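You operate a simulated robot arm through the tools that you are given. There is no shell and no other tool.

The job below is to be done with a simulated robot arm. You get a single attempt, and the scene is never put back.

## Task
Measure the prism's angle and stand the matching tag on the marked square.
Fine: mark both faces; brake the stage again; the prism stays there, glass untouched.

Only the result counts: the job must be done as asked and must still hold three seconds after the hand-in. Knocking over, shifting, dropping, spilling or breaking anything else fails it.

## Robot
A 7-joint arm with a three-finger gripper, fixed in place. Base frame: the origin is at the foot of the arm, x ahead of it, y to its left, z up. Readings come in m, rad, newtons and seconds.
Its first joint turns from -2.897 to 2.897 rad. Payload 2.69 kg.
The TCP is the grasp point between the finger pads, 0.03 m short of the fingertips. In the tool frame z runs along the fingers and y along their closing line. Largest opening 0.128 m; the body of the gripper starts 0.117 m behind the TCP.
Orientation is that of the tool frame in the base frame, as a unit quaternion [w, x, y, z]. With the fingers straight down and closing along the base's y, the tool's x points along the base's -x, its y along +y and its z along -z.

## Interface
- The arm moves only by the tool arm_command. Its argument "plan" is a list of rows, each a list of 7 numbers: the shift along the tool's x, y, z in m, then the turn, a rotation vector about the tool's x, y, z in rad, then the gripper command, from -1 (shut) to 1 (fully open), values between in proportion. In form: [[tx, ty, tz, rx, ry, rz, jaw], ...]. A call has 1 to 20 rows; each row shifts and turns the commanded pose from where the row before left it, along the tool's axes as they then stand. Each row takes 0.2 s and may step no farther than 0.05 m and 0.15 rad from the row before; otherwise, or with a gripper value out of range, the whole call is refused. A pose out of reach is approached as far as the arm can. The call stops where the force on the tool passes 40 N (or 10 N more than at its start, if that is more) or the arm is blocked; 0.2 s more then pass. The fingers move at their own pace and stop on an object; they squeeze with about 29 N. The grip force told is the motor's: it shows also when the fingers shut on nothing. Time passes only in rows, and 0.2 s behind the last, so rows that do not move let the fingers close. The reply holds the time, the measured pose of the TCP, the force on the tool along the base axes, the opening and the grip force, in the units named above and with some noise, with the torque about the TCP (base axes, N m) and any sound that the robot's microphone picked up, and new pictures: "pictures" is both (left out), scene, wrist or none.
- Cameras (640 x 400 px; columns grow to the right, rows downward): "scene" is fixed at [0.4, -0.6506, 1.5101]; the picture's right is [0.87, -0.49, 0.00], its down [-0.22, -0.39, -0.89] and it looks along [0.44, 0.78, -0.45] (base axes); focal length 309 px, centre (320, 200). "wrist" rides on the gripper at [0.058, 0.054, -0.131] in the tool frame; the picture's right is [-0.68, 0.74, 0.00], its down [-0.62, -0.57, -0.55] and it looks along [-0.40, -0.37, 0.84] (tool axes); focal length 234 px, centre (320, 200). There is no depth. A picture from a camera that has moved, and an enlarged one, comes with that camera's place and axes in the base frame and with its lens.
- raise_lower(by): slides the trunk up (or, below 0, down) by that many m; the arm rides with it, the base frame stays. It gives what a move gives, with no picture.
- enlarge(camera, box): a new picture of the part [left, top, right, bottom] of that camera's present view, enlarged. The clock stands still meanwhile.
- close_job(): hands the job in; it is judged then, once.

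Nothing tells you positions but the pictures and the camera data. Unless the task says otherwise, let go and move clear before handing in.

The tools are called after "Call:" by a JSON object that holds its "fn" and its "kwargs". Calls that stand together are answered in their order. arm_command: Moves the arm, as the interface text tells. Its arguments: {"type":"object","properties":{"plan":{"type":"array","items":{"type":"array","items":{"type":"number"}}},"pictures":{"type":"string","enum":["both","scene","wrist","none"]}},"required":["plan"]} The other tools are called the same way: raise_lower (by) slides the trunk up or down; enlarge (camera, box) takes an enlarged picture of a part of a camera's view; close_job () hands the job in.

At the start:

```text
t: 0.0
ee_pos: [0.6797, 0.157, 1.215]
tool_rot: [0.0, 0.0, 1.0, -0.001]
force: [0.2, 0.7, 0.7]
wrist_torque: [-0.05, -0.01, 0.01]
grip_width: 0.128
grasp_force: 0.1
trunk travel left (down, up): [-0.15, 0.2]
```

scene: 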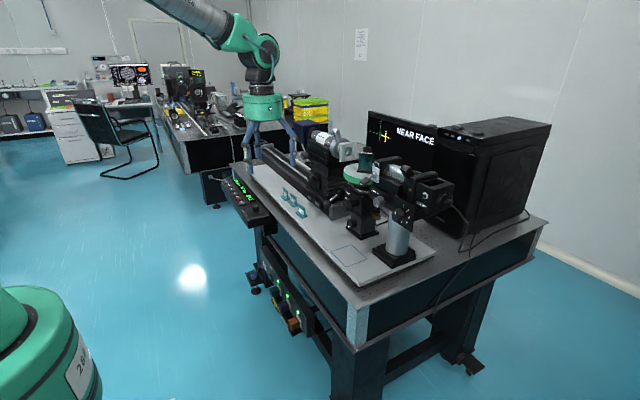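
wrist: 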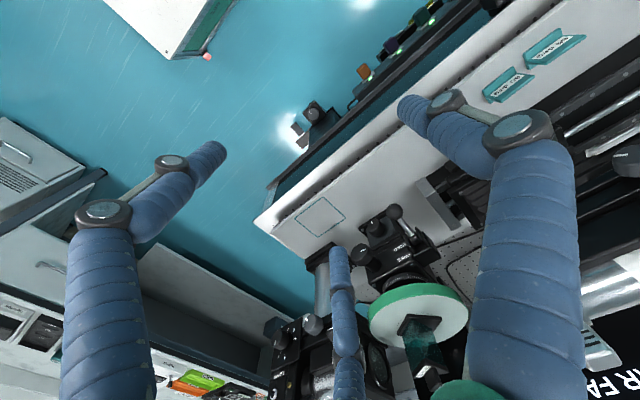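

I see an optical bench with a goniometer-like setup: a green stage carrying a prism, an autocollimator, a screen showing "NEAR FACE", tags and a marked square on a white board. First I will look closer at each piece.

Call:
{"fn": "enlarge", "kwargs": {"camera": "scene", "box": [300, 100, 460, 200]}}

Call:
{"fn": "enlarge", "kwargs": {"camera": "scene", "box": [220, 160, 380, 260]}}

Call:
{"fn": "enlarge", "kwargs": {"camera": "scene", "box": [300, 170, 460, 270]}}

Call:
{"fn": "enlarge", "kwargs": {"camera": "wrist", "box": [240, 180, 480, 330]}}

Call:
{"fn": "enlarge", "kwargs": {"camera": "wrist", "box": [400, 0, 640, 150]}}

Call:
{"fn": "enlarge", "kwargs": {"camera": "scene", "box": [360, 100, 450, 156]}}

```text
4.00 times, centred on (380, 150) of scene
camera zoom: at [0.4, -0.6506, 1.5101], right [0.87, -0.49, 0.0], down [-0.22, -0.39, -0.89], along [0.44, 0.78, -0.45], focal length 1236 px, centre (80, 400)
```

zoom: 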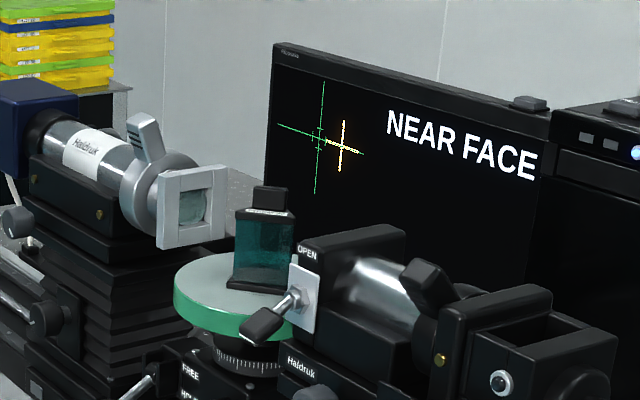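

```text
4.00 times, centred on (300, 210) of scene
camera zoom: at [0.4, -0.6506, 1.5101], right [0.87, -0.49, 0.0], down [-0.22, -0.39, -0.89], along [0.44, 0.78, -0.45], focal length 1236 px, centre (400, 160)
```

zoom: 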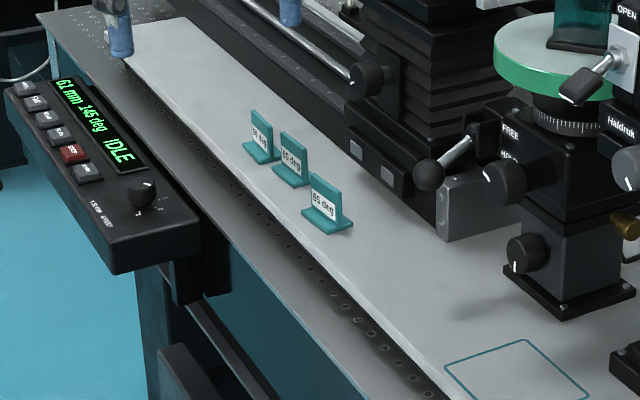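

```text
4.00 times, centred on (380, 220) of scene
camera zoom: at [0.4, -0.6506, 1.5101], right [0.87, -0.49, 0.0], down [-0.22, -0.39, -0.89], along [0.44, 0.78, -0.45], focal length 1236 px, centre (80, 120)
```

zoom: 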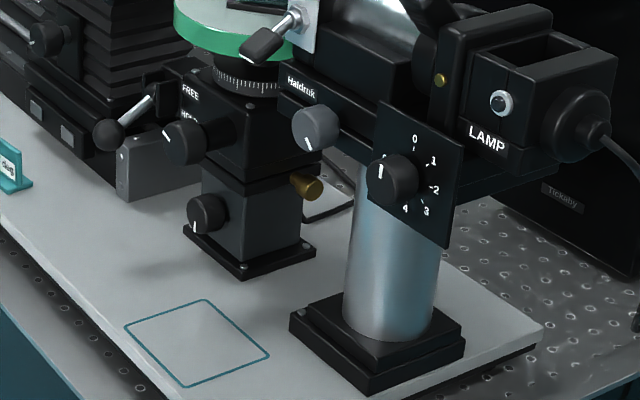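

```text
2.67 times, centred on (360, 255) of wrist
camera zoom: at [0.6208, 0.2108, 1.3458], right [0.68, 0.74, 0.0], down [0.62, -0.57, 0.55], along [0.4, -0.37, -0.84], focal length 624 px, centre (213, 53)
```

zoom: 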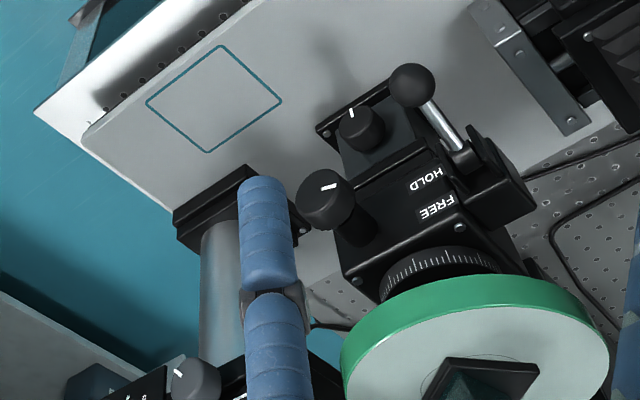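

```text
2.67 times, centred on (520, 75) of wrist
camera zoom: at [0.6208, 0.2108, 1.3458], right [0.68, 0.74, 0.0], down [0.62, -0.57, 0.55], along [0.4, -0.37, -0.84], focal length 624 px, centre (-213, 533)
```

zoom: 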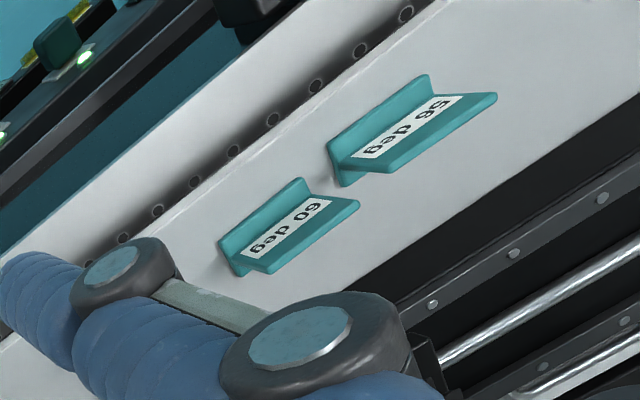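

```text
7.11 times, centred on (405, 128) of scene
camera zoom: at [0.4, -0.6506, 1.5101], right [0.87, -0.49, 0.0], down [-0.22, -0.39, -0.89], along [0.44, 0.78, -0.45], focal length 2198 px, centre (-284, 712)
```

zoom: 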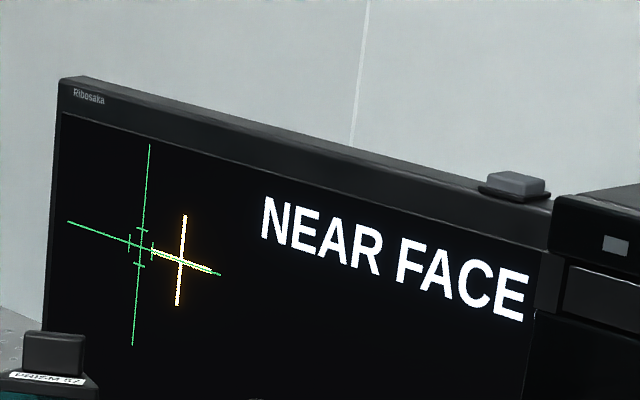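

The stage has a brake lever (FREE/HOLD), several knobs, a shutter marked OPEN, a LAMP box, a console and a screen. I will read every label before touching anything.

Call:
{"fn": "enlarge", "kwargs": {"camera": "scene", "box": [218, 172, 282, 212]}}

Call:
{"fn": "enlarge", "kwargs": {"camera": "scene", "box": [340, 140, 404, 180]}}

Call:
{"fn": "enlarge", "kwargs": {"camera": "scene", "box": [320, 180, 384, 220]}}

Call:
{"fn": "enlarge", "kwargs": {"camera": "scene", "box": [384, 160, 448, 200]}}

Call:
{"fn": "enlarge", "kwargs": {"camera": "scene", "box": [365, 190, 429, 230]}}

Call:
{"fn": "enlarge", "kwargs": {"camera": "scene", "box": [300, 120, 364, 160]}}

Call:
{"fn": "enlarge", "kwargs": {"camera": "scene", "box": [345, 20, 377, 70]}}

Call:
{"fn": "enlarge", "kwargs": {"camera": "scene", "box": [240, 250, 320, 340]}}

Call:
{"fn": "enlarge", "kwargs": {"camera": "scene", "box": [425, 110, 555, 250]}}

Call:
{"fn": "enlarge", "kwargs": {"camera": "wrist", "box": [260, 300, 500, 400]}}

```text
10.00 times, centred on (250, 192) of scene
camera zoom: at [0.4, -0.6506, 1.5101], right [0.87, -0.49, 0.0], down [-0.22, -0.39, -0.89], along [0.44, 0.78, -0.45], focal length 3091 px, centre (1020, 280)
```

zoom: 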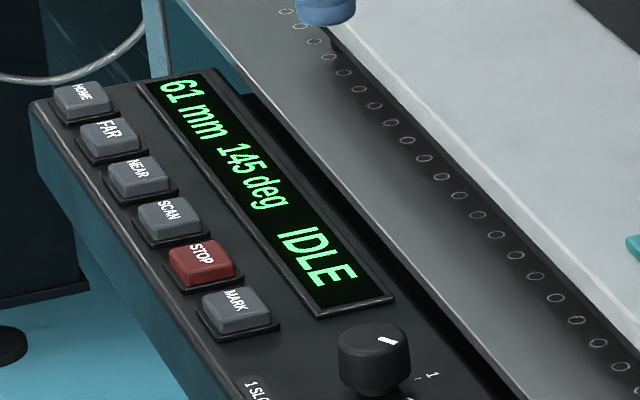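

```text
10.00 times, centred on (372, 160) of scene
camera zoom: at [0.4, -0.6506, 1.5101], right [0.87, -0.49, 0.0], down [-0.22, -0.39, -0.89], along [0.44, 0.78, -0.45], focal length 3091 px, centre (-200, 600)
```

zoom: 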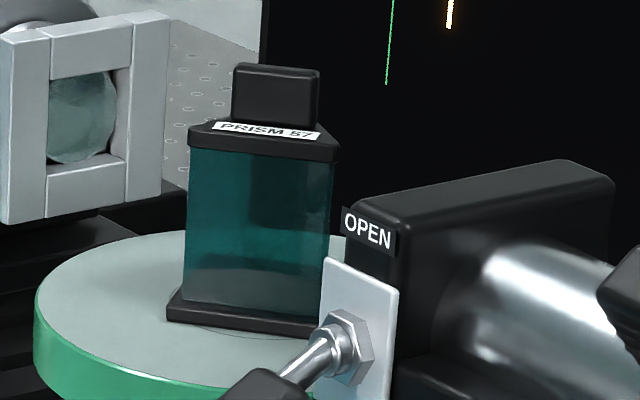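

```text
10.00 times, centred on (352, 200) of scene
camera zoom: at [0.4, -0.6506, 1.5101], right [0.87, -0.49, 0.0], down [-0.22, -0.39, -0.89], along [0.44, 0.78, -0.45], focal length 3091 px, centre (0, 200)
```

zoom: 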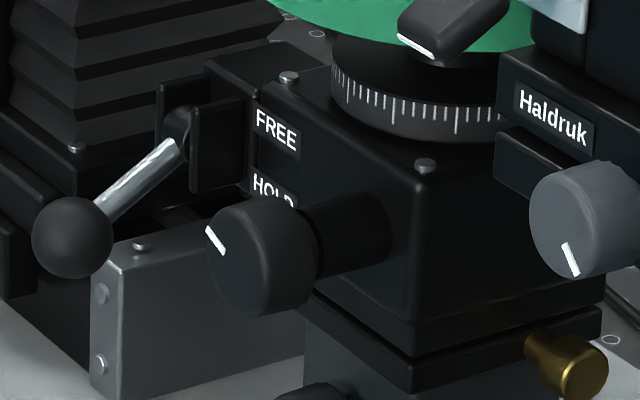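

```text
10.00 times, centred on (416, 180) of scene
camera zoom: at [0.4, -0.6506, 1.5101], right [0.87, -0.49, 0.0], down [-0.22, -0.39, -0.89], along [0.44, 0.78, -0.45], focal length 3091 px, centre (-640, 400)
```

zoom: 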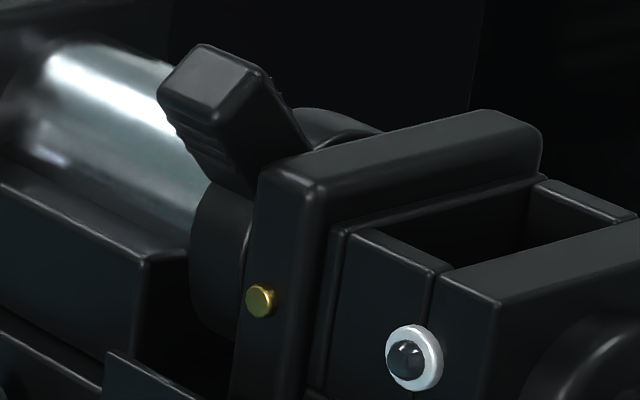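

```text
10.00 times, centred on (397, 210) of scene
camera zoom: at [0.4, -0.6506, 1.5101], right [0.87, -0.49, 0.0], down [-0.22, -0.39, -0.89], along [0.44, 0.78, -0.45], focal length 3091 px, centre (-450, 100)
```

zoom: 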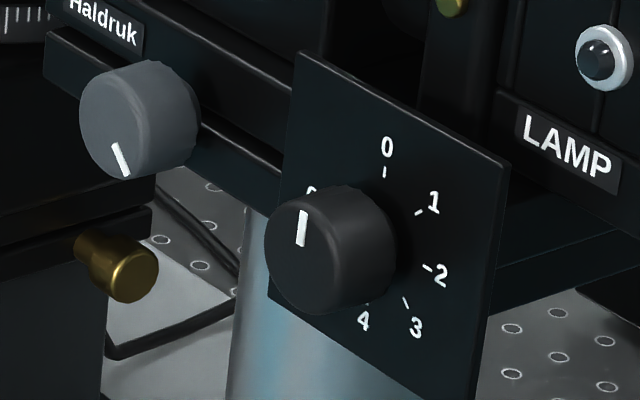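

```text
10.00 times, centred on (332, 140) of scene
camera zoom: at [0.4, -0.6506, 1.5101], right [0.87, -0.49, 0.0], down [-0.22, -0.39, -0.89], along [0.44, 0.78, -0.45], focal length 3091 px, centre (200, 800)
```

zoom: 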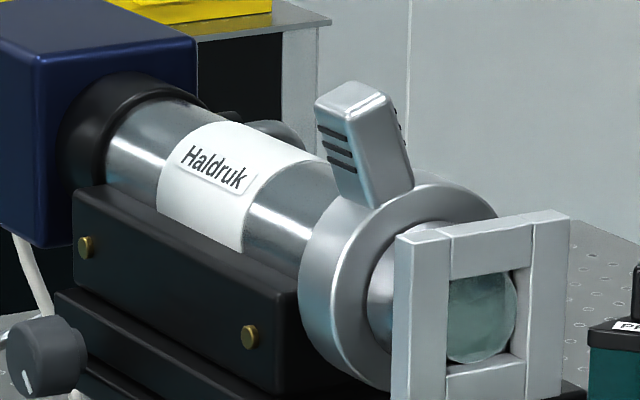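

```text
8.00 times, centred on (361, 45) of scene
camera zoom: at [0.4, -0.6506, 1.5101], right [0.87, -0.49, 0.0], down [-0.22, -0.39, -0.89], along [0.44, 0.78, -0.45], focal length 2473 px, centre (-8, 1440)
```

zoom: 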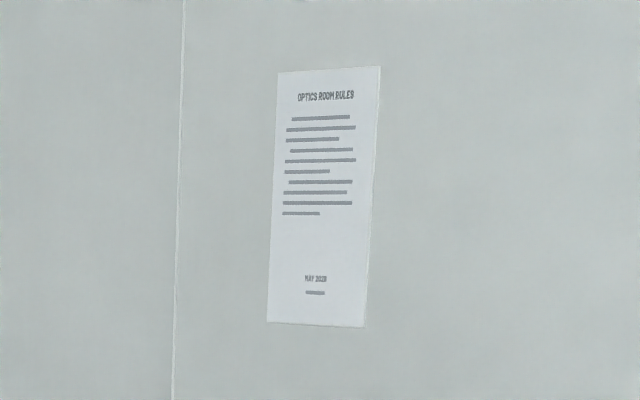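

```text
4.44 times, centred on (280, 295) of scene
camera zoom: at [0.4, -0.6506, 1.5101], right [0.87, -0.49, 0.0], down [-0.22, -0.39, -0.89], along [0.44, 0.78, -0.45], focal length 1374 px, centre (498, -222)
```

zoom: 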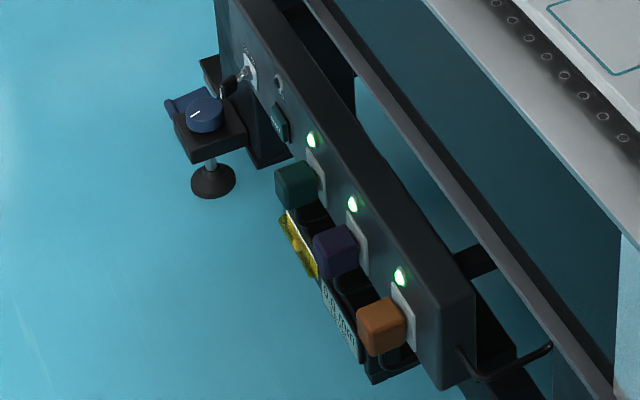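

```text
2.86 times, centred on (490, 180) of scene
camera zoom: at [0.4, -0.6506, 1.5101], right [0.87, -0.49, 0.0], down [-0.22, -0.39, -0.89], along [0.44, 0.78, -0.45], focal length 883 px, centre (-166, 257)
```

zoom: 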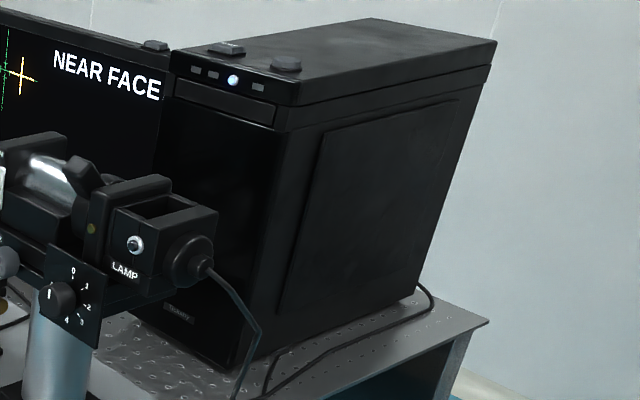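

```text
2.67 times, centred on (380, 350) of wrist
camera zoom: at [0.6208, 0.2108, 1.3458], right [0.68, 0.74, 0.0], down [0.62, -0.57, 0.55], along [0.4, -0.37, -0.84], focal length 624 px, centre (160, -200)
```

zoom: 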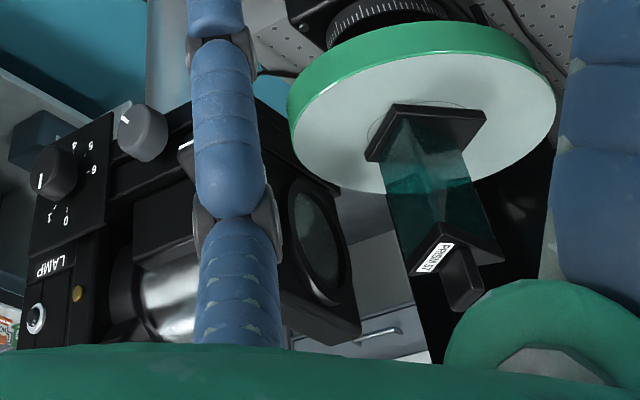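

The console reads "61 mm 145 deg IDLE" with HOME/FAR/NEAR/SCAN/STOP/MARK buttons. I take the brake lever's ball to be near (0.88, 0.15, 1.03) and the stage near (0.98, 0.09, 1.15). I will read the tags and the rest of the console.

Call:
{"fn": "enlarge", "kwargs": {"camera": "scene", "box": [278, 184, 310, 204]}}

Call:
{"fn": "enlarge", "kwargs": {"camera": "scene", "box": [290, 200, 322, 220]}}

Call:
{"fn": "enlarge", "kwargs": {"camera": "scene", "box": [232, 195, 280, 225]}}

Call:
{"fn": "enlarge", "kwargs": {"camera": "wrist", "box": [480, 20, 600, 110]}}

Call:
{"fn": "enlarge", "kwargs": {"camera": "wrist", "box": [340, 0, 500, 100]}}

Call:
{"fn": "enlarge", "kwargs": {"camera": "scene", "box": [230, 120, 350, 200]}}

Call:
{"fn": "enlarge", "kwargs": {"camera": "wrist", "box": [360, 180, 460, 260]}}

```text
16.00 times, centred on (294, 194) of scene
camera zoom: at [0.4, -0.6506, 1.5101], right [0.87, -0.49, 0.0], down [-0.22, -0.39, -0.89], along [0.44, 0.78, -0.45], focal length 4946 px, centre (736, 296)
```

zoom: 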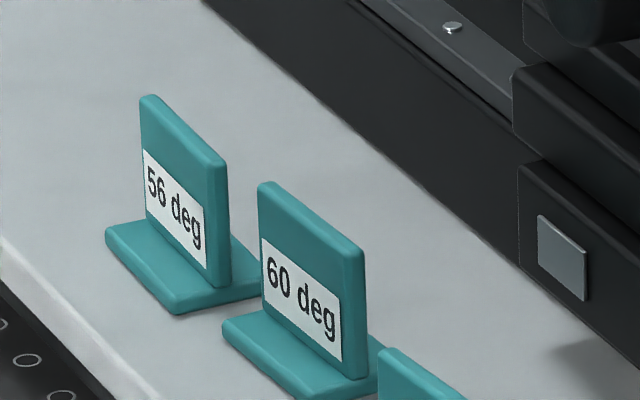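

```text
16.00 times, centred on (306, 210) of scene
camera zoom: at [0.4, -0.6506, 1.5101], right [0.87, -0.49, 0.0], down [-0.22, -0.39, -0.89], along [0.44, 0.78, -0.45], focal length 4946 px, centre (544, 40)
```

zoom: 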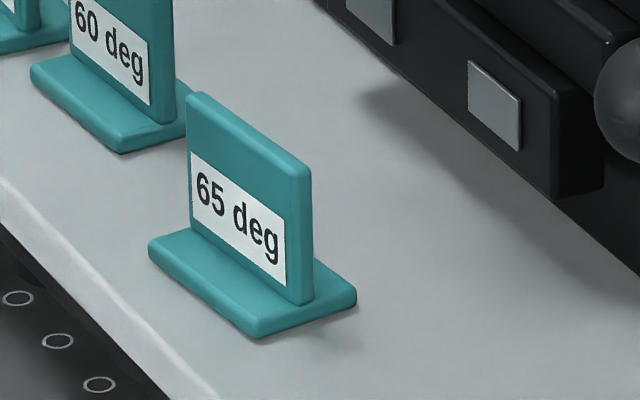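

```text
13.33 times, centred on (256, 210) of scene
camera zoom: at [0.4, -0.6506, 1.5101], right [0.87, -0.49, 0.0], down [-0.22, -0.39, -0.89], along [0.44, 0.78, -0.45], focal length 4122 px, centre (1173, 67)
```

zoom: 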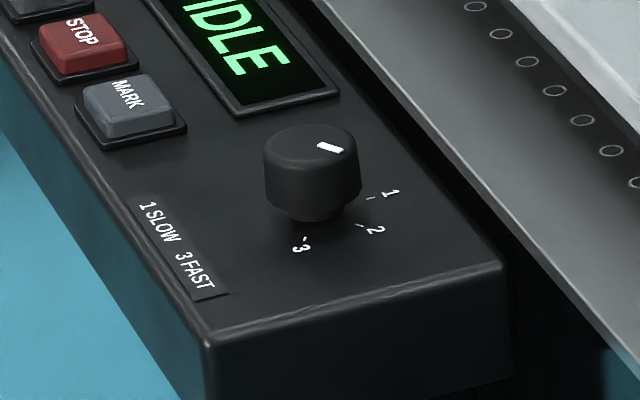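

```text
4.44 times, centred on (540, 65) of wrist
camera zoom: at [0.6208, 0.2108, 1.3458], right [0.68, 0.74, 0.0], down [0.62, -0.57, 0.55], along [0.4, -0.37, -0.84], focal length 1041 px, centre (-658, 800)
```

zoom: 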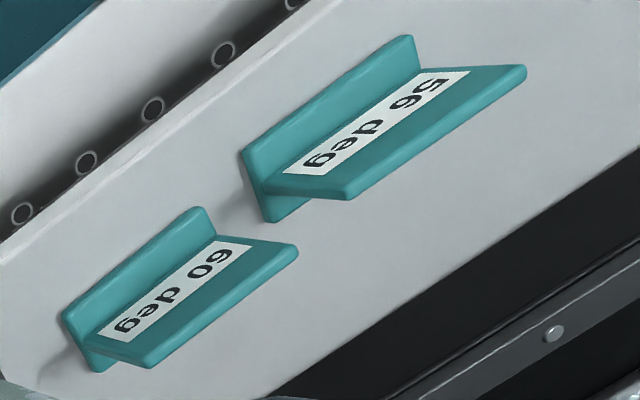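

```text
4.00 times, centred on (420, 50) of wrist
camera zoom: at [0.6208, 0.2108, 1.3458], right [0.68, 0.74, 0.0], down [0.62, -0.57, 0.55], along [0.4, -0.37, -0.84], focal length 937 px, centre (-80, 800)
```

zoom: 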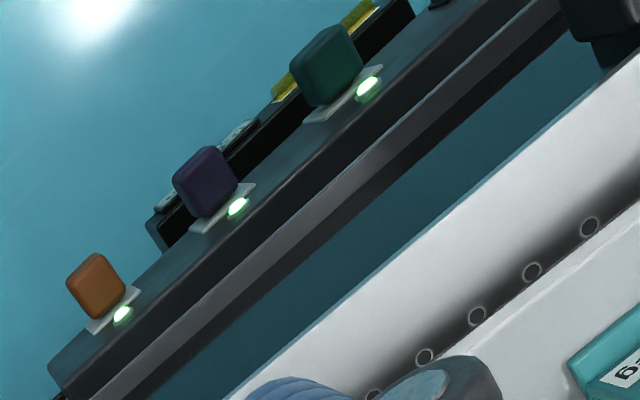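

```text
5.00 times, centred on (290, 160) of scene
camera zoom: at [0.4, -0.6506, 1.5101], right [0.87, -0.49, 0.0], down [-0.22, -0.39, -0.89], along [0.44, 0.78, -0.45], focal length 1546 px, centre (470, 400)
```

zoom: 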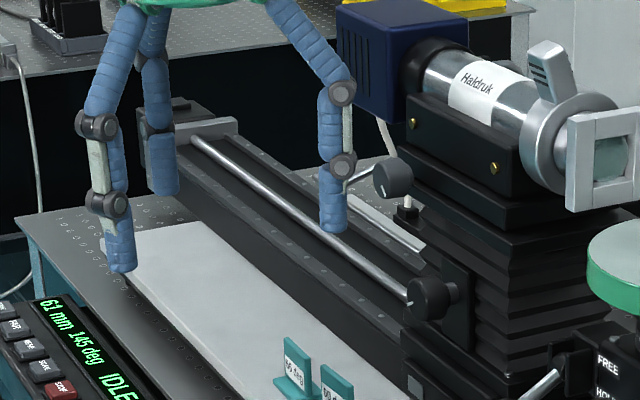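

```text
5.00 times, centred on (410, 220) of wrist
camera zoom: at [0.6208, 0.2108, 1.3458], right [0.68, 0.74, 0.0], down [0.62, -0.57, 0.55], along [0.4, -0.37, -0.84], focal length 1171 px, centre (-130, 100)
```

zoom: 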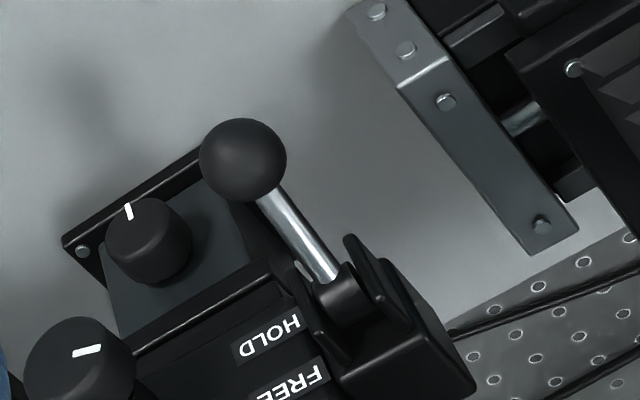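

The tags read 56, 60 and 65 deg, and the knob seems to stand at 1 (SLOW). I'll close the gripper in free space to see how the fingers look, and drift left toward the console to get another view of it.

Call:
{"fn": "arm_command", "kwargs": {"plan": [[0.03, 0.04, 0, 0, 0, 0, 0], [0.02, 0.05, 0, 0, 0, 0, -1], [0, 0.05, 0, 0, 0, 0, -1], [0, 0.05, 0, 0, 0, 0, -1]]}}

```text
refused: row 2 steps farther than a row can; nothing moved
```

Call:
{"fn": "arm_command", "kwargs": {"plan": [[0.03, 0.03, 0, 0, 0, 0, 0], [0.02, 0.04, 0, 0, 0, 0, -1], [0, 0.045, 0, 0, 0, 0, -1], [0, 0.045, 0, 0, 0, 0, -1]]}}

```text
t: 1.0
ee_pos: [0.6288, 0.3182, 1.2143]
tool_rot: [-0.001, 0.001, 1.0, 0.0]
force: [-0.4, -0.1, -0.4]
wrist_torque: [0.04, 0.04, -0.02]
grip_width: 0.0022
grasp_force: 29.2
trunk travel left (down, up): [-0.15, 0.2]
camera wrist: at [0.5701, 0.3731, 1.3447], right [0.68, 0.74, 0.0], down [0.62, -0.57, 0.55], along [0.4, -0.37, -0.84], focal length 234 px, centre (320, 200)
```

scene: 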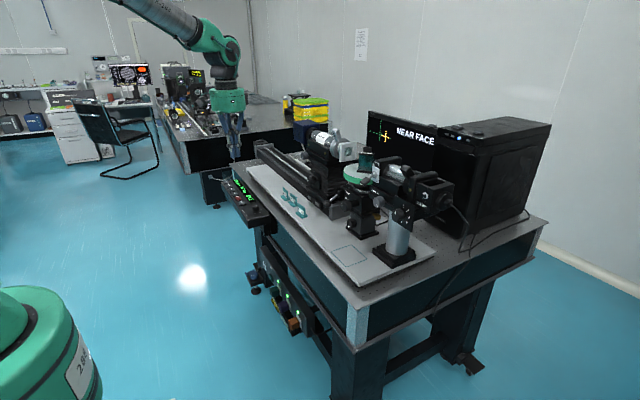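
wrist: 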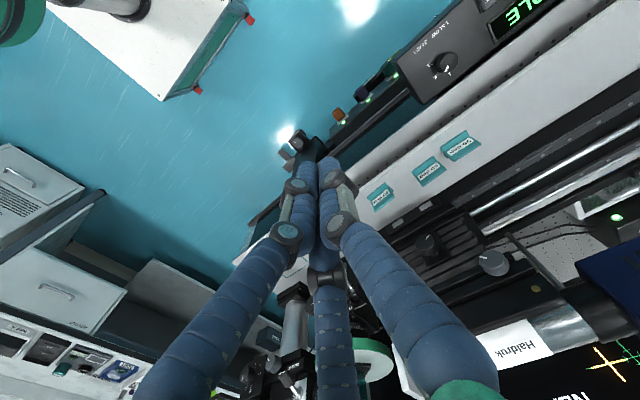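

The closed fingers make a compact probe that meets on the tool axis. I'll look at the console and the stage from here.

Call:
{"fn": "enlarge", "kwargs": {"camera": "wrist", "box": [320, 0, 560, 150]}}

Call:
{"fn": "enlarge", "kwargs": {"camera": "wrist", "box": [340, 120, 640, 320]}}

Call:
{"fn": "enlarge", "kwargs": {"camera": "wrist", "box": [240, 280, 480, 400]}}

Call:
{"fn": "enlarge", "kwargs": {"camera": "scene", "box": [360, 100, 450, 156]}}

```text
2.67 times, centred on (440, 75) of wrist
camera zoom: at [0.5701, 0.3731, 1.3447], right [0.68, 0.74, 0.0], down [0.62, -0.57, 0.55], along [0.4, -0.37, -0.84], focal length 624 px, centre (0, 533)
```

zoom: 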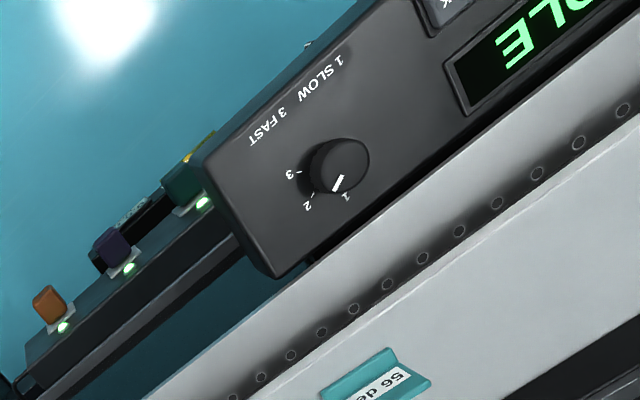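

```text
2.00 times, centred on (490, 220) of wrist
camera zoom: at [0.5701, 0.3731, 1.3447], right [0.68, 0.74, 0.0], down [0.62, -0.57, 0.55], along [0.4, -0.37, -0.84], focal length 468 px, centre (-20, 160)
```

zoom: 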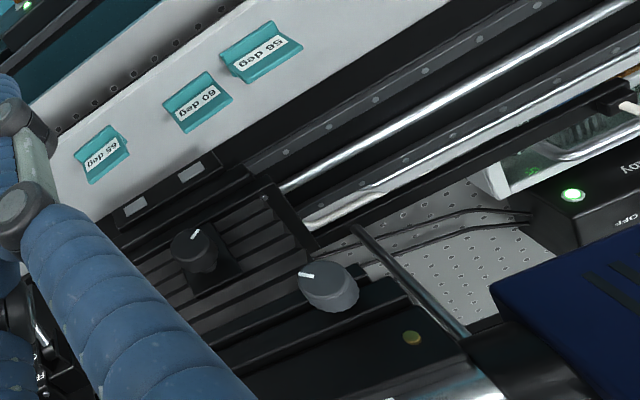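

```text
2.67 times, centred on (360, 340) of wrist
camera zoom: at [0.5701, 0.3731, 1.3447], right [0.68, 0.74, 0.0], down [0.62, -0.57, 0.55], along [0.4, -0.37, -0.84], focal length 624 px, centre (213, -173)
```

zoom: 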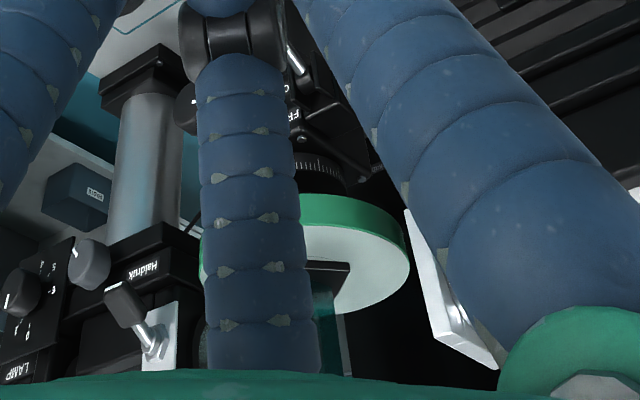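

```text
7.11 times, centred on (405, 128) of scene
camera zoom: at [0.4, -0.6506, 1.5101], right [0.87, -0.49, 0.0], down [-0.22, -0.39, -0.89], along [0.44, 0.78, -0.45], focal length 2198 px, centre (-284, 712)
```

zoom: 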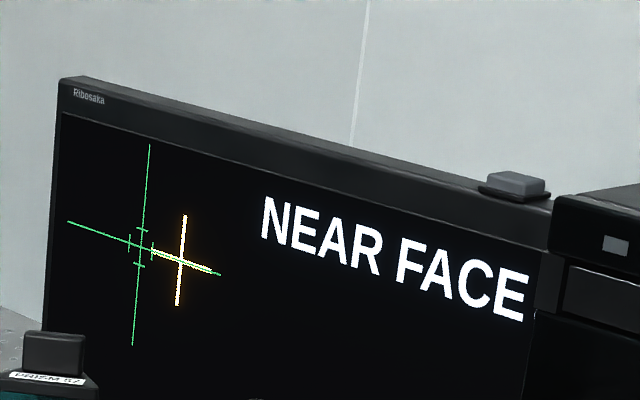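

The console's speed knob is at 1. Next I tilt the wrist so its camera looks at the stage, brake lever and knobs from the robot side, keeping well short of them.

Call:
{"fn": "arm_command", "kwargs": {"plan": [[-0.03, -0.03, 0.007, 0, 0, 0, -1], [-0.03, -0.03, 0.007, 0, 0, 0, -1], [-0.03, -0.03, 0.007, 0, 0, 0, -1], [-0.03, -0.03, 0.007, 0, 0, 0, -1], [-0.02, -0.03, 0.007, 0, 0, 0, -1], [0, 0, 0, 0, -0.15, 0, -1], [0, 0, 0, 0, -0.15, 0, -1], [0, 0, 0, 0, -0.15, 0, -1], [0, 0, 0, 0, -0.15, 0, -1], [0, 0, 0, 0, 0, 0, -1]]}}

```text
t: 3.2
ee_pos: [0.7694, 0.1679, 1.1816]
tool_rot: [0.296, 0.0, 0.955, 0.0]
force: [0.4, -0.6, 0.4]
wrist_torque: [0.01, 0.02, 0.04]
grip_width: 0.0024
grasp_force: 29.1
trunk travel left (down, up): [-0.15, 0.2]
camera wrist: at [0.6467, 0.2213, 1.2564], right [0.56, 0.74, 0.38], down [0.2, -0.57, 0.8], along [0.81, -0.37, -0.46], focal length 234 px, centre (320, 200)
```

scene: 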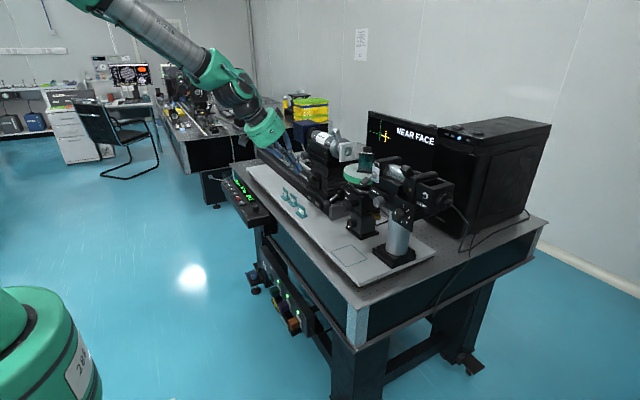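
wrist: 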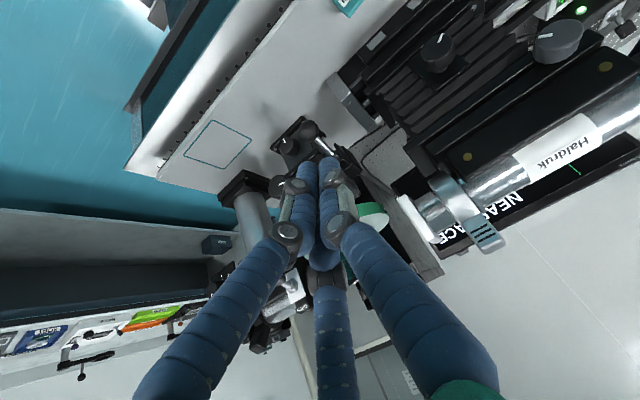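

The view is blocked by the fingers and upside down. I'll back off and turn the wrist half around, so the camera sits above the tool and can look forward at the stage.

Call:
{"fn": "arm_command", "kwargs": {"plan": [[0.01, 0, -0.046, 0, 0, 0, -1], [0.01, 0, -0.046, 0, 0, 0, -1], [0.01, 0, -0.046, 0, 0, 0, -1], [0, 0, 0, 0, 0, 0.15, -1], [0, 0, 0, 0, 0, 0.15, -1], [0, 0, 0, 0, 0, 0.15, -1], [0, 0, 0, 0, 0, 0.15, -1], [0, 0, 0, 0, 0, 0.15, -1], [0, 0, 0, 0, 0, 0.15, -1]]}}

```text
t: 5.2
ee_pos: [0.6667, 0.165, 1.2791]
tool_rot: [0.266, 0.417, 0.86, 0.129]
force: [0.5, -0.3, 0.3]
wrist_torque: [0.02, 0.01, -0.05]
grip_width: 0.0022
grasp_force: 29.0
trunk travel left (down, up): [-0.15, 0.2]
camera wrist: at [0.5974, 0.2456, 1.3889], right [0.82, -0.07, 0.56], down [-0.36, -0.83, 0.42], along [0.44, -0.55, -0.71], focal length 234 px, centre (320, 200)
```

scene: 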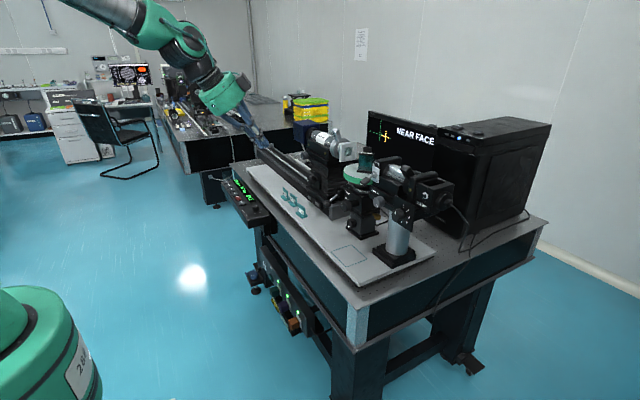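
wrist: 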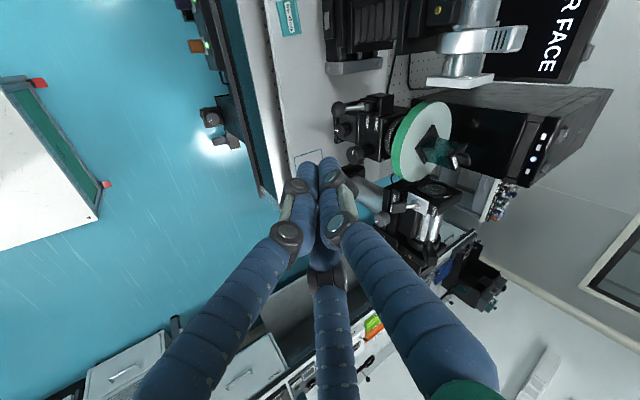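

This view shows the stage from above and to the side. I'll enlarge it.

Call:
{"fn": "enlarge", "kwargs": {"camera": "wrist", "box": [310, 80, 470, 180]}}

Call:
{"fn": "enlarge", "kwargs": {"camera": "wrist", "box": [360, 140, 520, 240]}}

Call:
{"fn": "enlarge", "kwargs": {"camera": "wrist", "box": [180, 0, 340, 100]}}

```text
4.00 times, centred on (390, 130) of wrist
camera zoom: at [0.5974, 0.2456, 1.3889], right [0.82, -0.07, 0.56], down [-0.36, -0.83, 0.42], along [0.44, -0.55, -0.71], focal length 937 px, centre (40, 480)
```

zoom: 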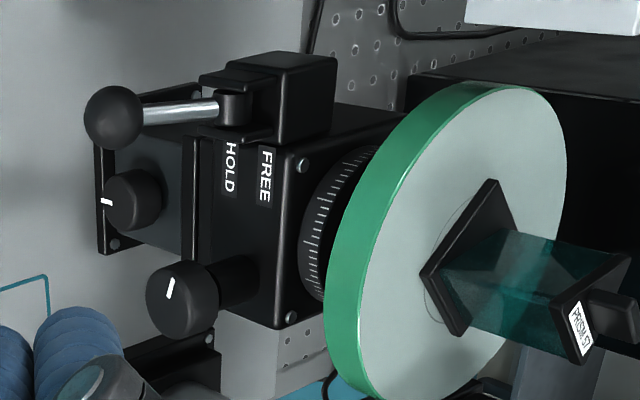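

```text
4.00 times, centred on (440, 190) of wrist
camera zoom: at [0.5974, 0.2456, 1.3889], right [0.82, -0.07, 0.56], down [-0.36, -0.83, 0.42], along [0.44, -0.55, -0.71], focal length 937 px, centre (-160, 240)
```

zoom: 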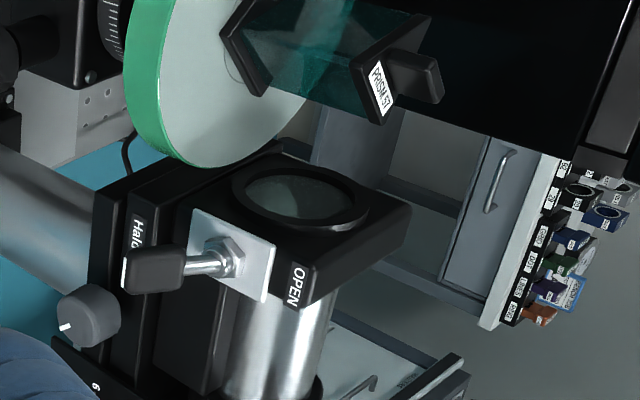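

```text
4.00 times, centred on (260, 50) of wrist
camera zoom: at [0.5974, 0.2456, 1.3889], right [0.82, -0.07, 0.56], down [-0.36, -0.83, 0.42], along [0.44, -0.55, -0.71], focal length 937 px, centre (560, 800)
```

zoom: 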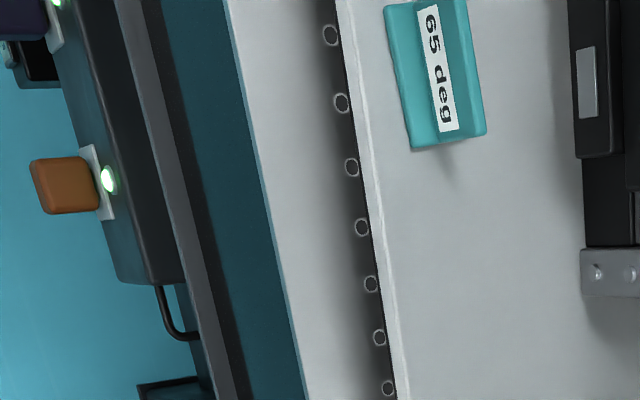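

I can now see the whole stage: the brake lever lies down on the HOLD side, FREE is up, and the pivot axis runs along y. The ball is about 27 mm across at (0.877, 0.144, 1.028). I go to a spot in front of it with the tool tilted forward.

Call:
{"fn": "arm_command", "kwargs": {"plan": [[0, 0, 0, 0, 0, -0.15, 0.1], [0, 0, 0, 0, 0, -0.15, 0.1], [0, 0, 0, 0, 0, -0.15, 0.1], [0, 0, 0, 0, 0, -0.15, 0.1], [0, 0, 0, 0, 0, -0.15, 0.1], [0, 0, 0, 0, 0, -0.15, 0.1], [0, 0, 0, 0, -0.1, 0, 0.1], [0, 0, 0, 0, -0.1, 0, 0.1], [0.0056, -0.0035, 0.0401, 0, 0, 0, 0.1], [0.0056, -0.0035, 0.0401, 0, 0, 0, 0.1], [0.0056, -0.0035, 0.0401, 0, 0, 0, 0.1], [0.0056, -0.0035, 0.0401, 0, 0, 0, 0.1], [0.0056, -0.0035, 0.0401, 0, 0, 0, 0.1], [0.0056, -0.0035, 0.0401, 0, 0, 0, 0.1], [0, 0, 0, 0, 0, 0, 0.1]]}}

```text
t: 8.4
ee_pos: [0.8175, 0.1468, 1.0861]
tool_rot: [0.389, 0.0, 0.921, 0.0]
force: [1.0, 0.3, -0.5]
wrist_torque: [-0.01, 0.01, -0.03]
grip_width: 0.0703
grasp_force: 0.0
trunk travel left (down, up): [-0.15, 0.2]
camera wrist: at [0.6817, 0.2013, 1.1347], right [0.47, 0.74, 0.48], down [0.04, -0.57, 0.82], along [0.88, -0.37, -0.29], focal length 234 px, centre (320, 200)
```

scene: 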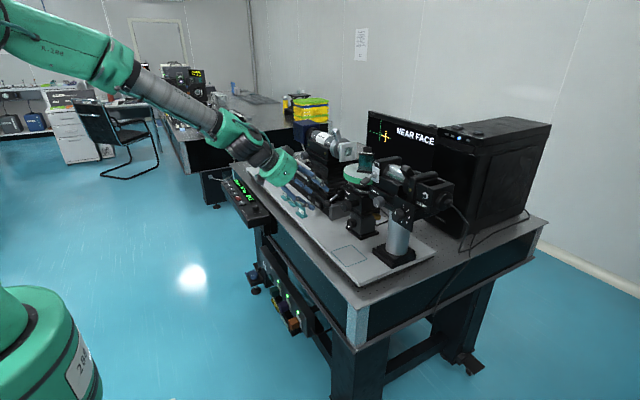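
wrist: 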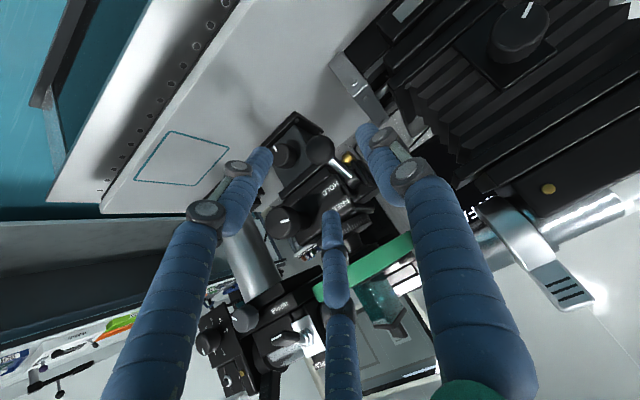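

I'll check the ball's position in this new view and the lever's pose.

Call:
{"fn": "enlarge", "kwargs": {"camera": "wrist", "box": [240, 90, 400, 190]}}

Call:
{"fn": "enlarge", "kwargs": {"camera": "wrist", "box": [280, 180, 440, 280]}}

```text
4.00 times, centred on (320, 140) of wrist
camera zoom: at [0.6817, 0.2013, 1.1347], right [0.47, 0.74, 0.48], down [0.04, -0.57, 0.82], along [0.88, -0.37, -0.29], focal length 937 px, centre (320, 440)
```

zoom: 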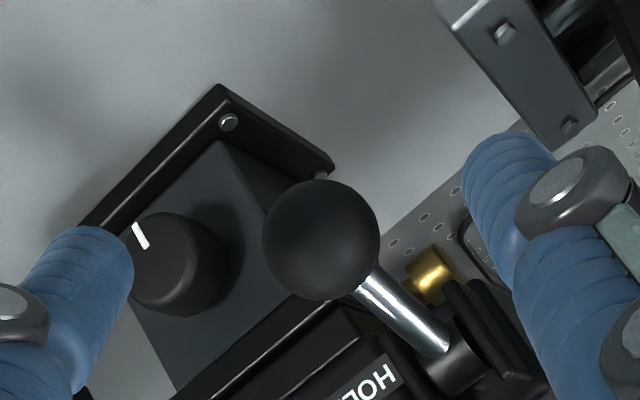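

```text
4.00 times, centred on (360, 230) of wrist
camera zoom: at [0.6817, 0.2013, 1.1347], right [0.47, 0.74, 0.48], down [0.04, -0.57, 0.82], along [0.88, -0.37, -0.29], focal length 937 px, centre (160, 80)
```

zoom: 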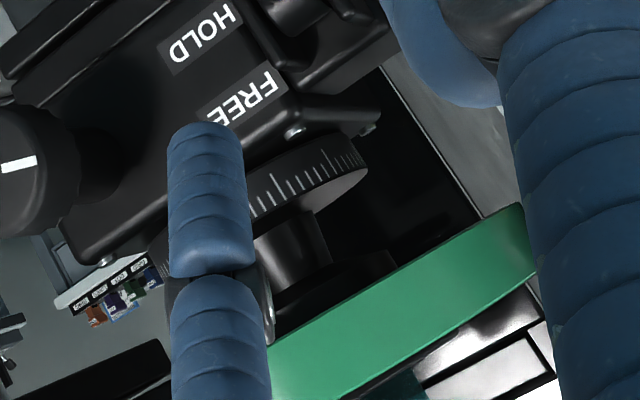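

The ball sits at about (0.877, 0.1455, 1.030). I advance along the tool axis and close on it.

Call:
{"fn": "arm_command", "kwargs": {"plan": [[0, -0.001, 0.035, 0, 0, 0, 0.1], [-0.001, 0, 0.0345, 0, 0, 0, 0.1], [0, 0, 0, 0, 0, 0, 0.1], [0, 0, 0, 0, 0, 0, -0.7], [0, 0, 0, 0, 0, 0, -0.7]]}}

```text
t: 9.6
ee_pos: [0.8692, 0.1447, 1.0386]
tool_rot: [0.389, 0.0, 0.921, 0.001]
force: [11.7, -4.6, -3.9]
wrist_torque: [0.34, 0.38, -0.84]
grip_width: 0.0281
grasp_force: 45.3
trunk travel left (down, up): [-0.15, 0.2]
camera wrist: at [0.7333, 0.1989, 1.0875], right [0.47, 0.74, 0.49], down [0.04, -0.57, 0.82], along [0.88, -0.37, -0.29], focal length 234 px, centre (320, 200)
```

scene: 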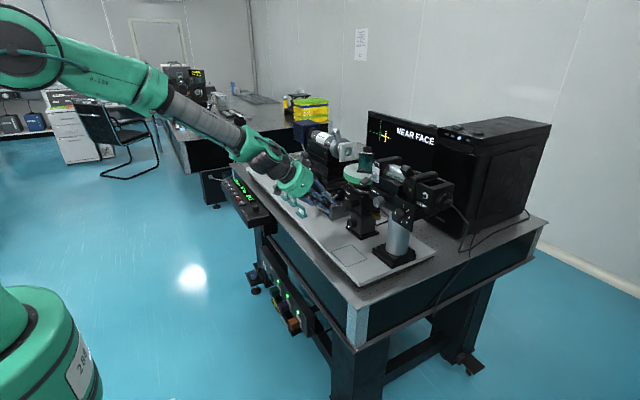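
wrist: 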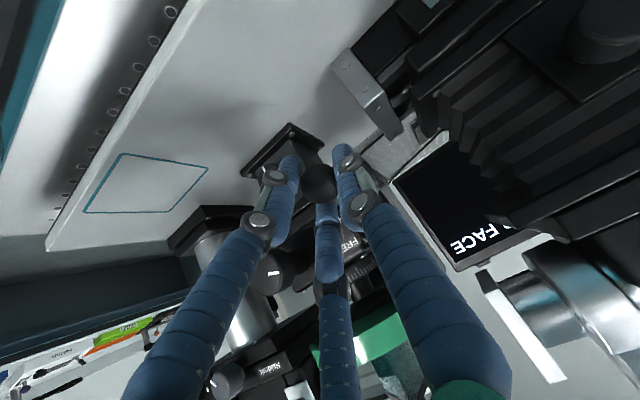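

The ball is held (28 mm). I lift it along its arc in small steps toward FREE.

Call:
{"fn": "arm_command", "kwargs": {"plan": [[-0.0071, 0, -0.0139, 0, 0, 0, -0.7], [-0.0109, 0, -0.0112, 0, 0, 0, -0.7], [0, 0, 0, 0, 0, 0, -0.7]]}}

```text
t: 10.2
ee_pos: [0.859, 0.1443, 1.0571]
tool_rot: [0.383, -0.002, 0.924, -0.002]
force: [1.8, 4.8, -4.0]
wrist_torque: [0.19, 0.2, -0.16]
grip_width: 0.0286
grasp_force: 45.3
trunk travel left (down, up): [-0.15, 0.2]
stopped in row 3: the force on the tool passed its limit at 45 N (the readings are from after the stop); the commanded pose is now the measured one
camera wrist: at [0.7231, 0.1986, 1.1074], right [0.48, 0.74, 0.47], down [0.05, -0.56, 0.83], along [0.88, -0.37, -0.3], focal length 234 px, centre (320, 200)
```

scene: 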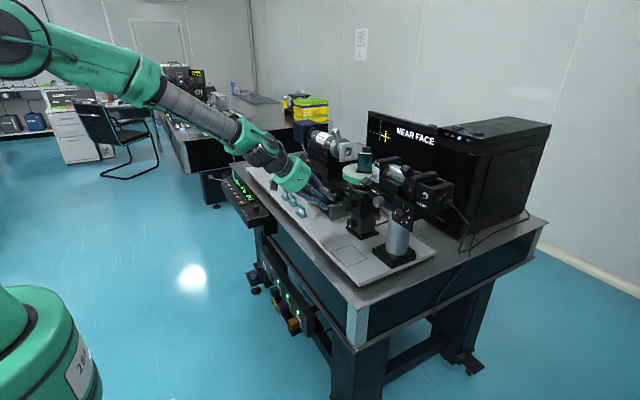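
wrist: 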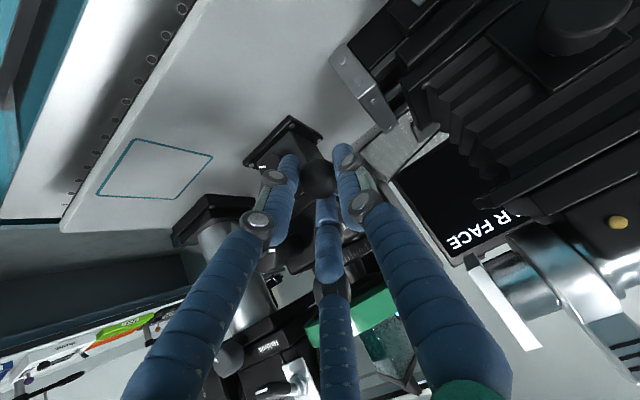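

The move stopped on force; the ball moved about 2 cm up. I'll look at the lever's present position.

Call:
{"fn": "enlarge", "kwargs": {"camera": "wrist", "box": [240, 120, 400, 220]}}

Call:
{"fn": "enlarge", "kwargs": {"camera": "scene", "box": [300, 170, 380, 220]}}

Call:
{"fn": "enlarge", "kwargs": {"camera": "scene", "box": [360, 100, 450, 156]}}

```text
4.00 times, centred on (320, 170) of wrist
camera zoom: at [0.7231, 0.1986, 1.1074], right [0.48, 0.74, 0.47], down [0.05, -0.56, 0.83], along [0.88, -0.37, -0.3], focal length 937 px, centre (320, 320)
```

zoom: 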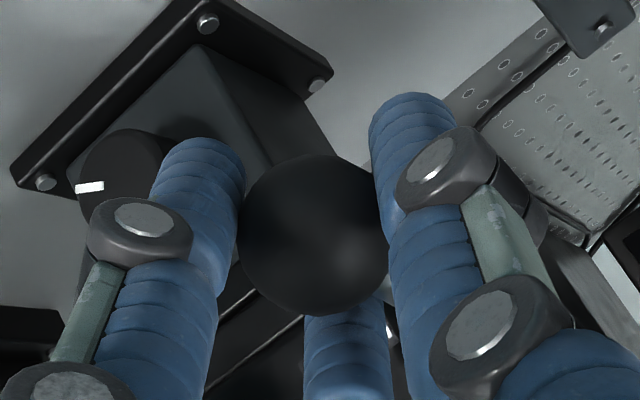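

```text
8.00 times, centred on (340, 195) of scene
camera zoom: at [0.4, -0.6506, 1.5101], right [0.87, -0.49, 0.0], down [-0.22, -0.39, -0.89], along [0.44, 0.78, -0.45], focal length 2473 px, centre (160, 240)
```

zoom: 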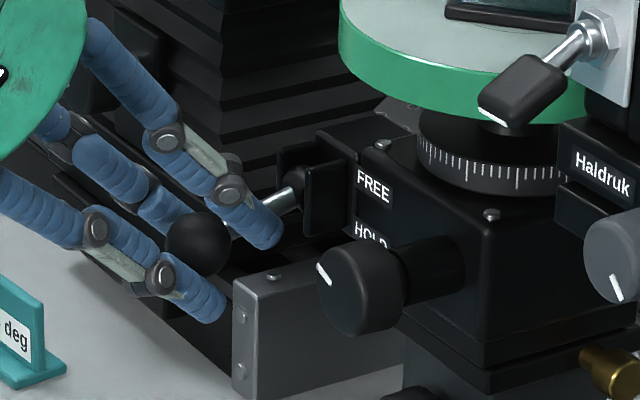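

```text
7.11 times, centred on (405, 128) of scene
camera zoom: at [0.4, -0.6506, 1.5101], right [0.87, -0.49, 0.0], down [-0.22, -0.39, -0.89], along [0.44, 0.78, -0.45], focal length 2198 px, centre (-284, 712)
```

zoom: 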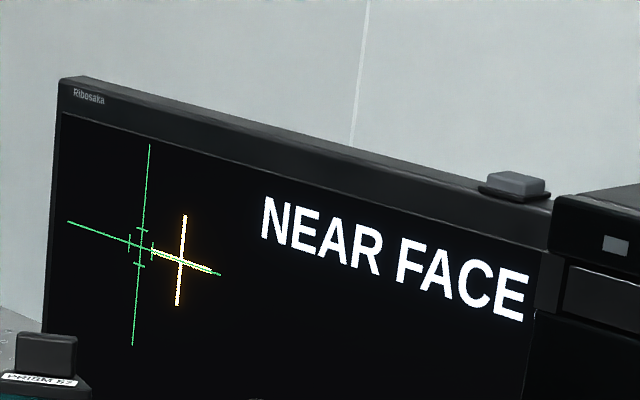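

The lever is now near horizontal and still between the stops; I may have pulled slightly along it. I continue upward more gently.

Call:
{"fn": "arm_command", "kwargs": {"plan": [[-0.0035, 0, -0.0035, 0, 0, 0, -0.7], [-0.0035, 0, -0.0035, 0, 0, 0, -0.7], [-0.0078, 0, -0.0064, 0, 0, 0, -0.7], [0, 0, 0, 0, 0, 0, -0.7]], "pictures": "wrist"}}

```text
t: 11.2
ee_pos: [0.8612, 0.145, 1.0855]
tool_rot: [0.388, -0.002, 0.922, 0.0]
force: [2.1, 9.6, 10.5]
wrist_torque: [0.16, -0.59, 0.16]
grip_width: 0.0267
grasp_force: 45.1
trunk travel left (down, up): [-0.15, 0.2]
camera wrist: at [0.726, 0.1998, 1.1345], right [0.47, 0.74, 0.48], down [0.04, -0.56, 0.82], along [0.88, -0.37, -0.3], focal length 234 px, centre (320, 200)
```

wrist: 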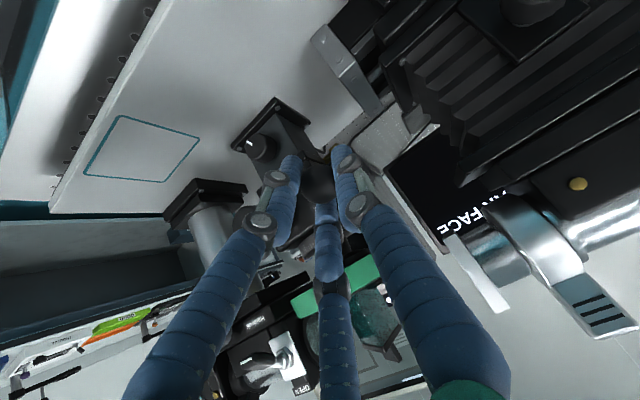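

Call:
{"fn": "enlarge", "kwargs": {"camera": "scene", "box": [300, 170, 380, 220]}}

Call:
{"fn": "enlarge", "kwargs": {"camera": "wrist", "box": [240, 120, 400, 220]}}

Call:
{"fn": "enlarge", "kwargs": {"camera": "scene", "box": [360, 100, 450, 156]}}

```text
8.00 times, centred on (340, 195) of scene
camera zoom: at [0.4, -0.6506, 1.5101], right [0.87, -0.49, 0.0], down [-0.22, -0.39, -0.89], along [0.44, 0.78, -0.45], focal length 2473 px, centre (160, 240)
```

zoom: 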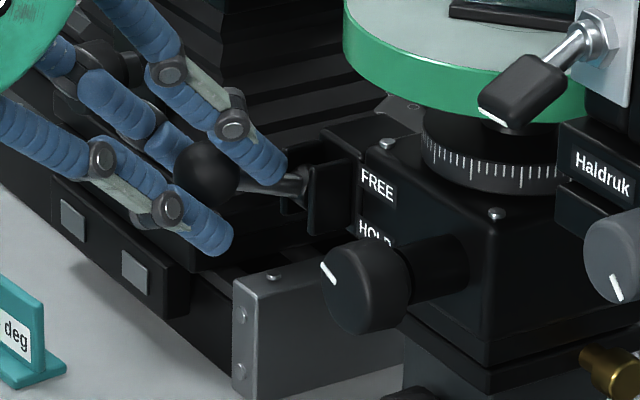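

```text
4.00 times, centred on (320, 170) of wrist
camera zoom: at [0.726, 0.1998, 1.1345], right [0.47, 0.74, 0.48], down [0.04, -0.56, 0.82], along [0.88, -0.37, -0.3], focal length 937 px, centre (320, 320)
```

zoom: 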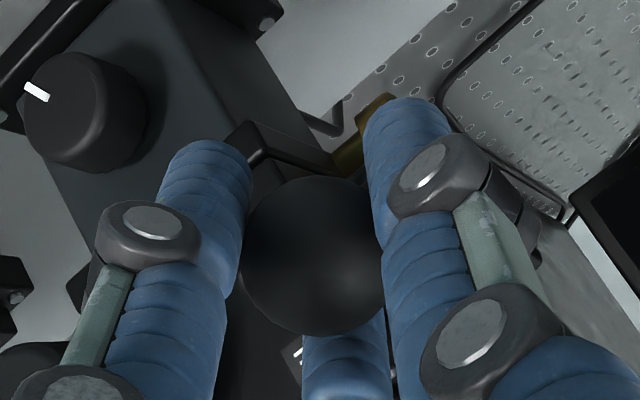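

```text
7.11 times, centred on (405, 128) of scene
camera zoom: at [0.4, -0.6506, 1.5101], right [0.87, -0.49, 0.0], down [-0.22, -0.39, -0.89], along [0.44, 0.78, -0.45], focal length 2198 px, centre (-284, 712)
```

zoom: 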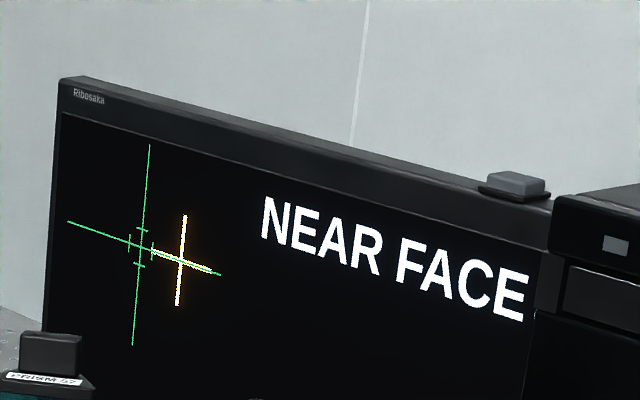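

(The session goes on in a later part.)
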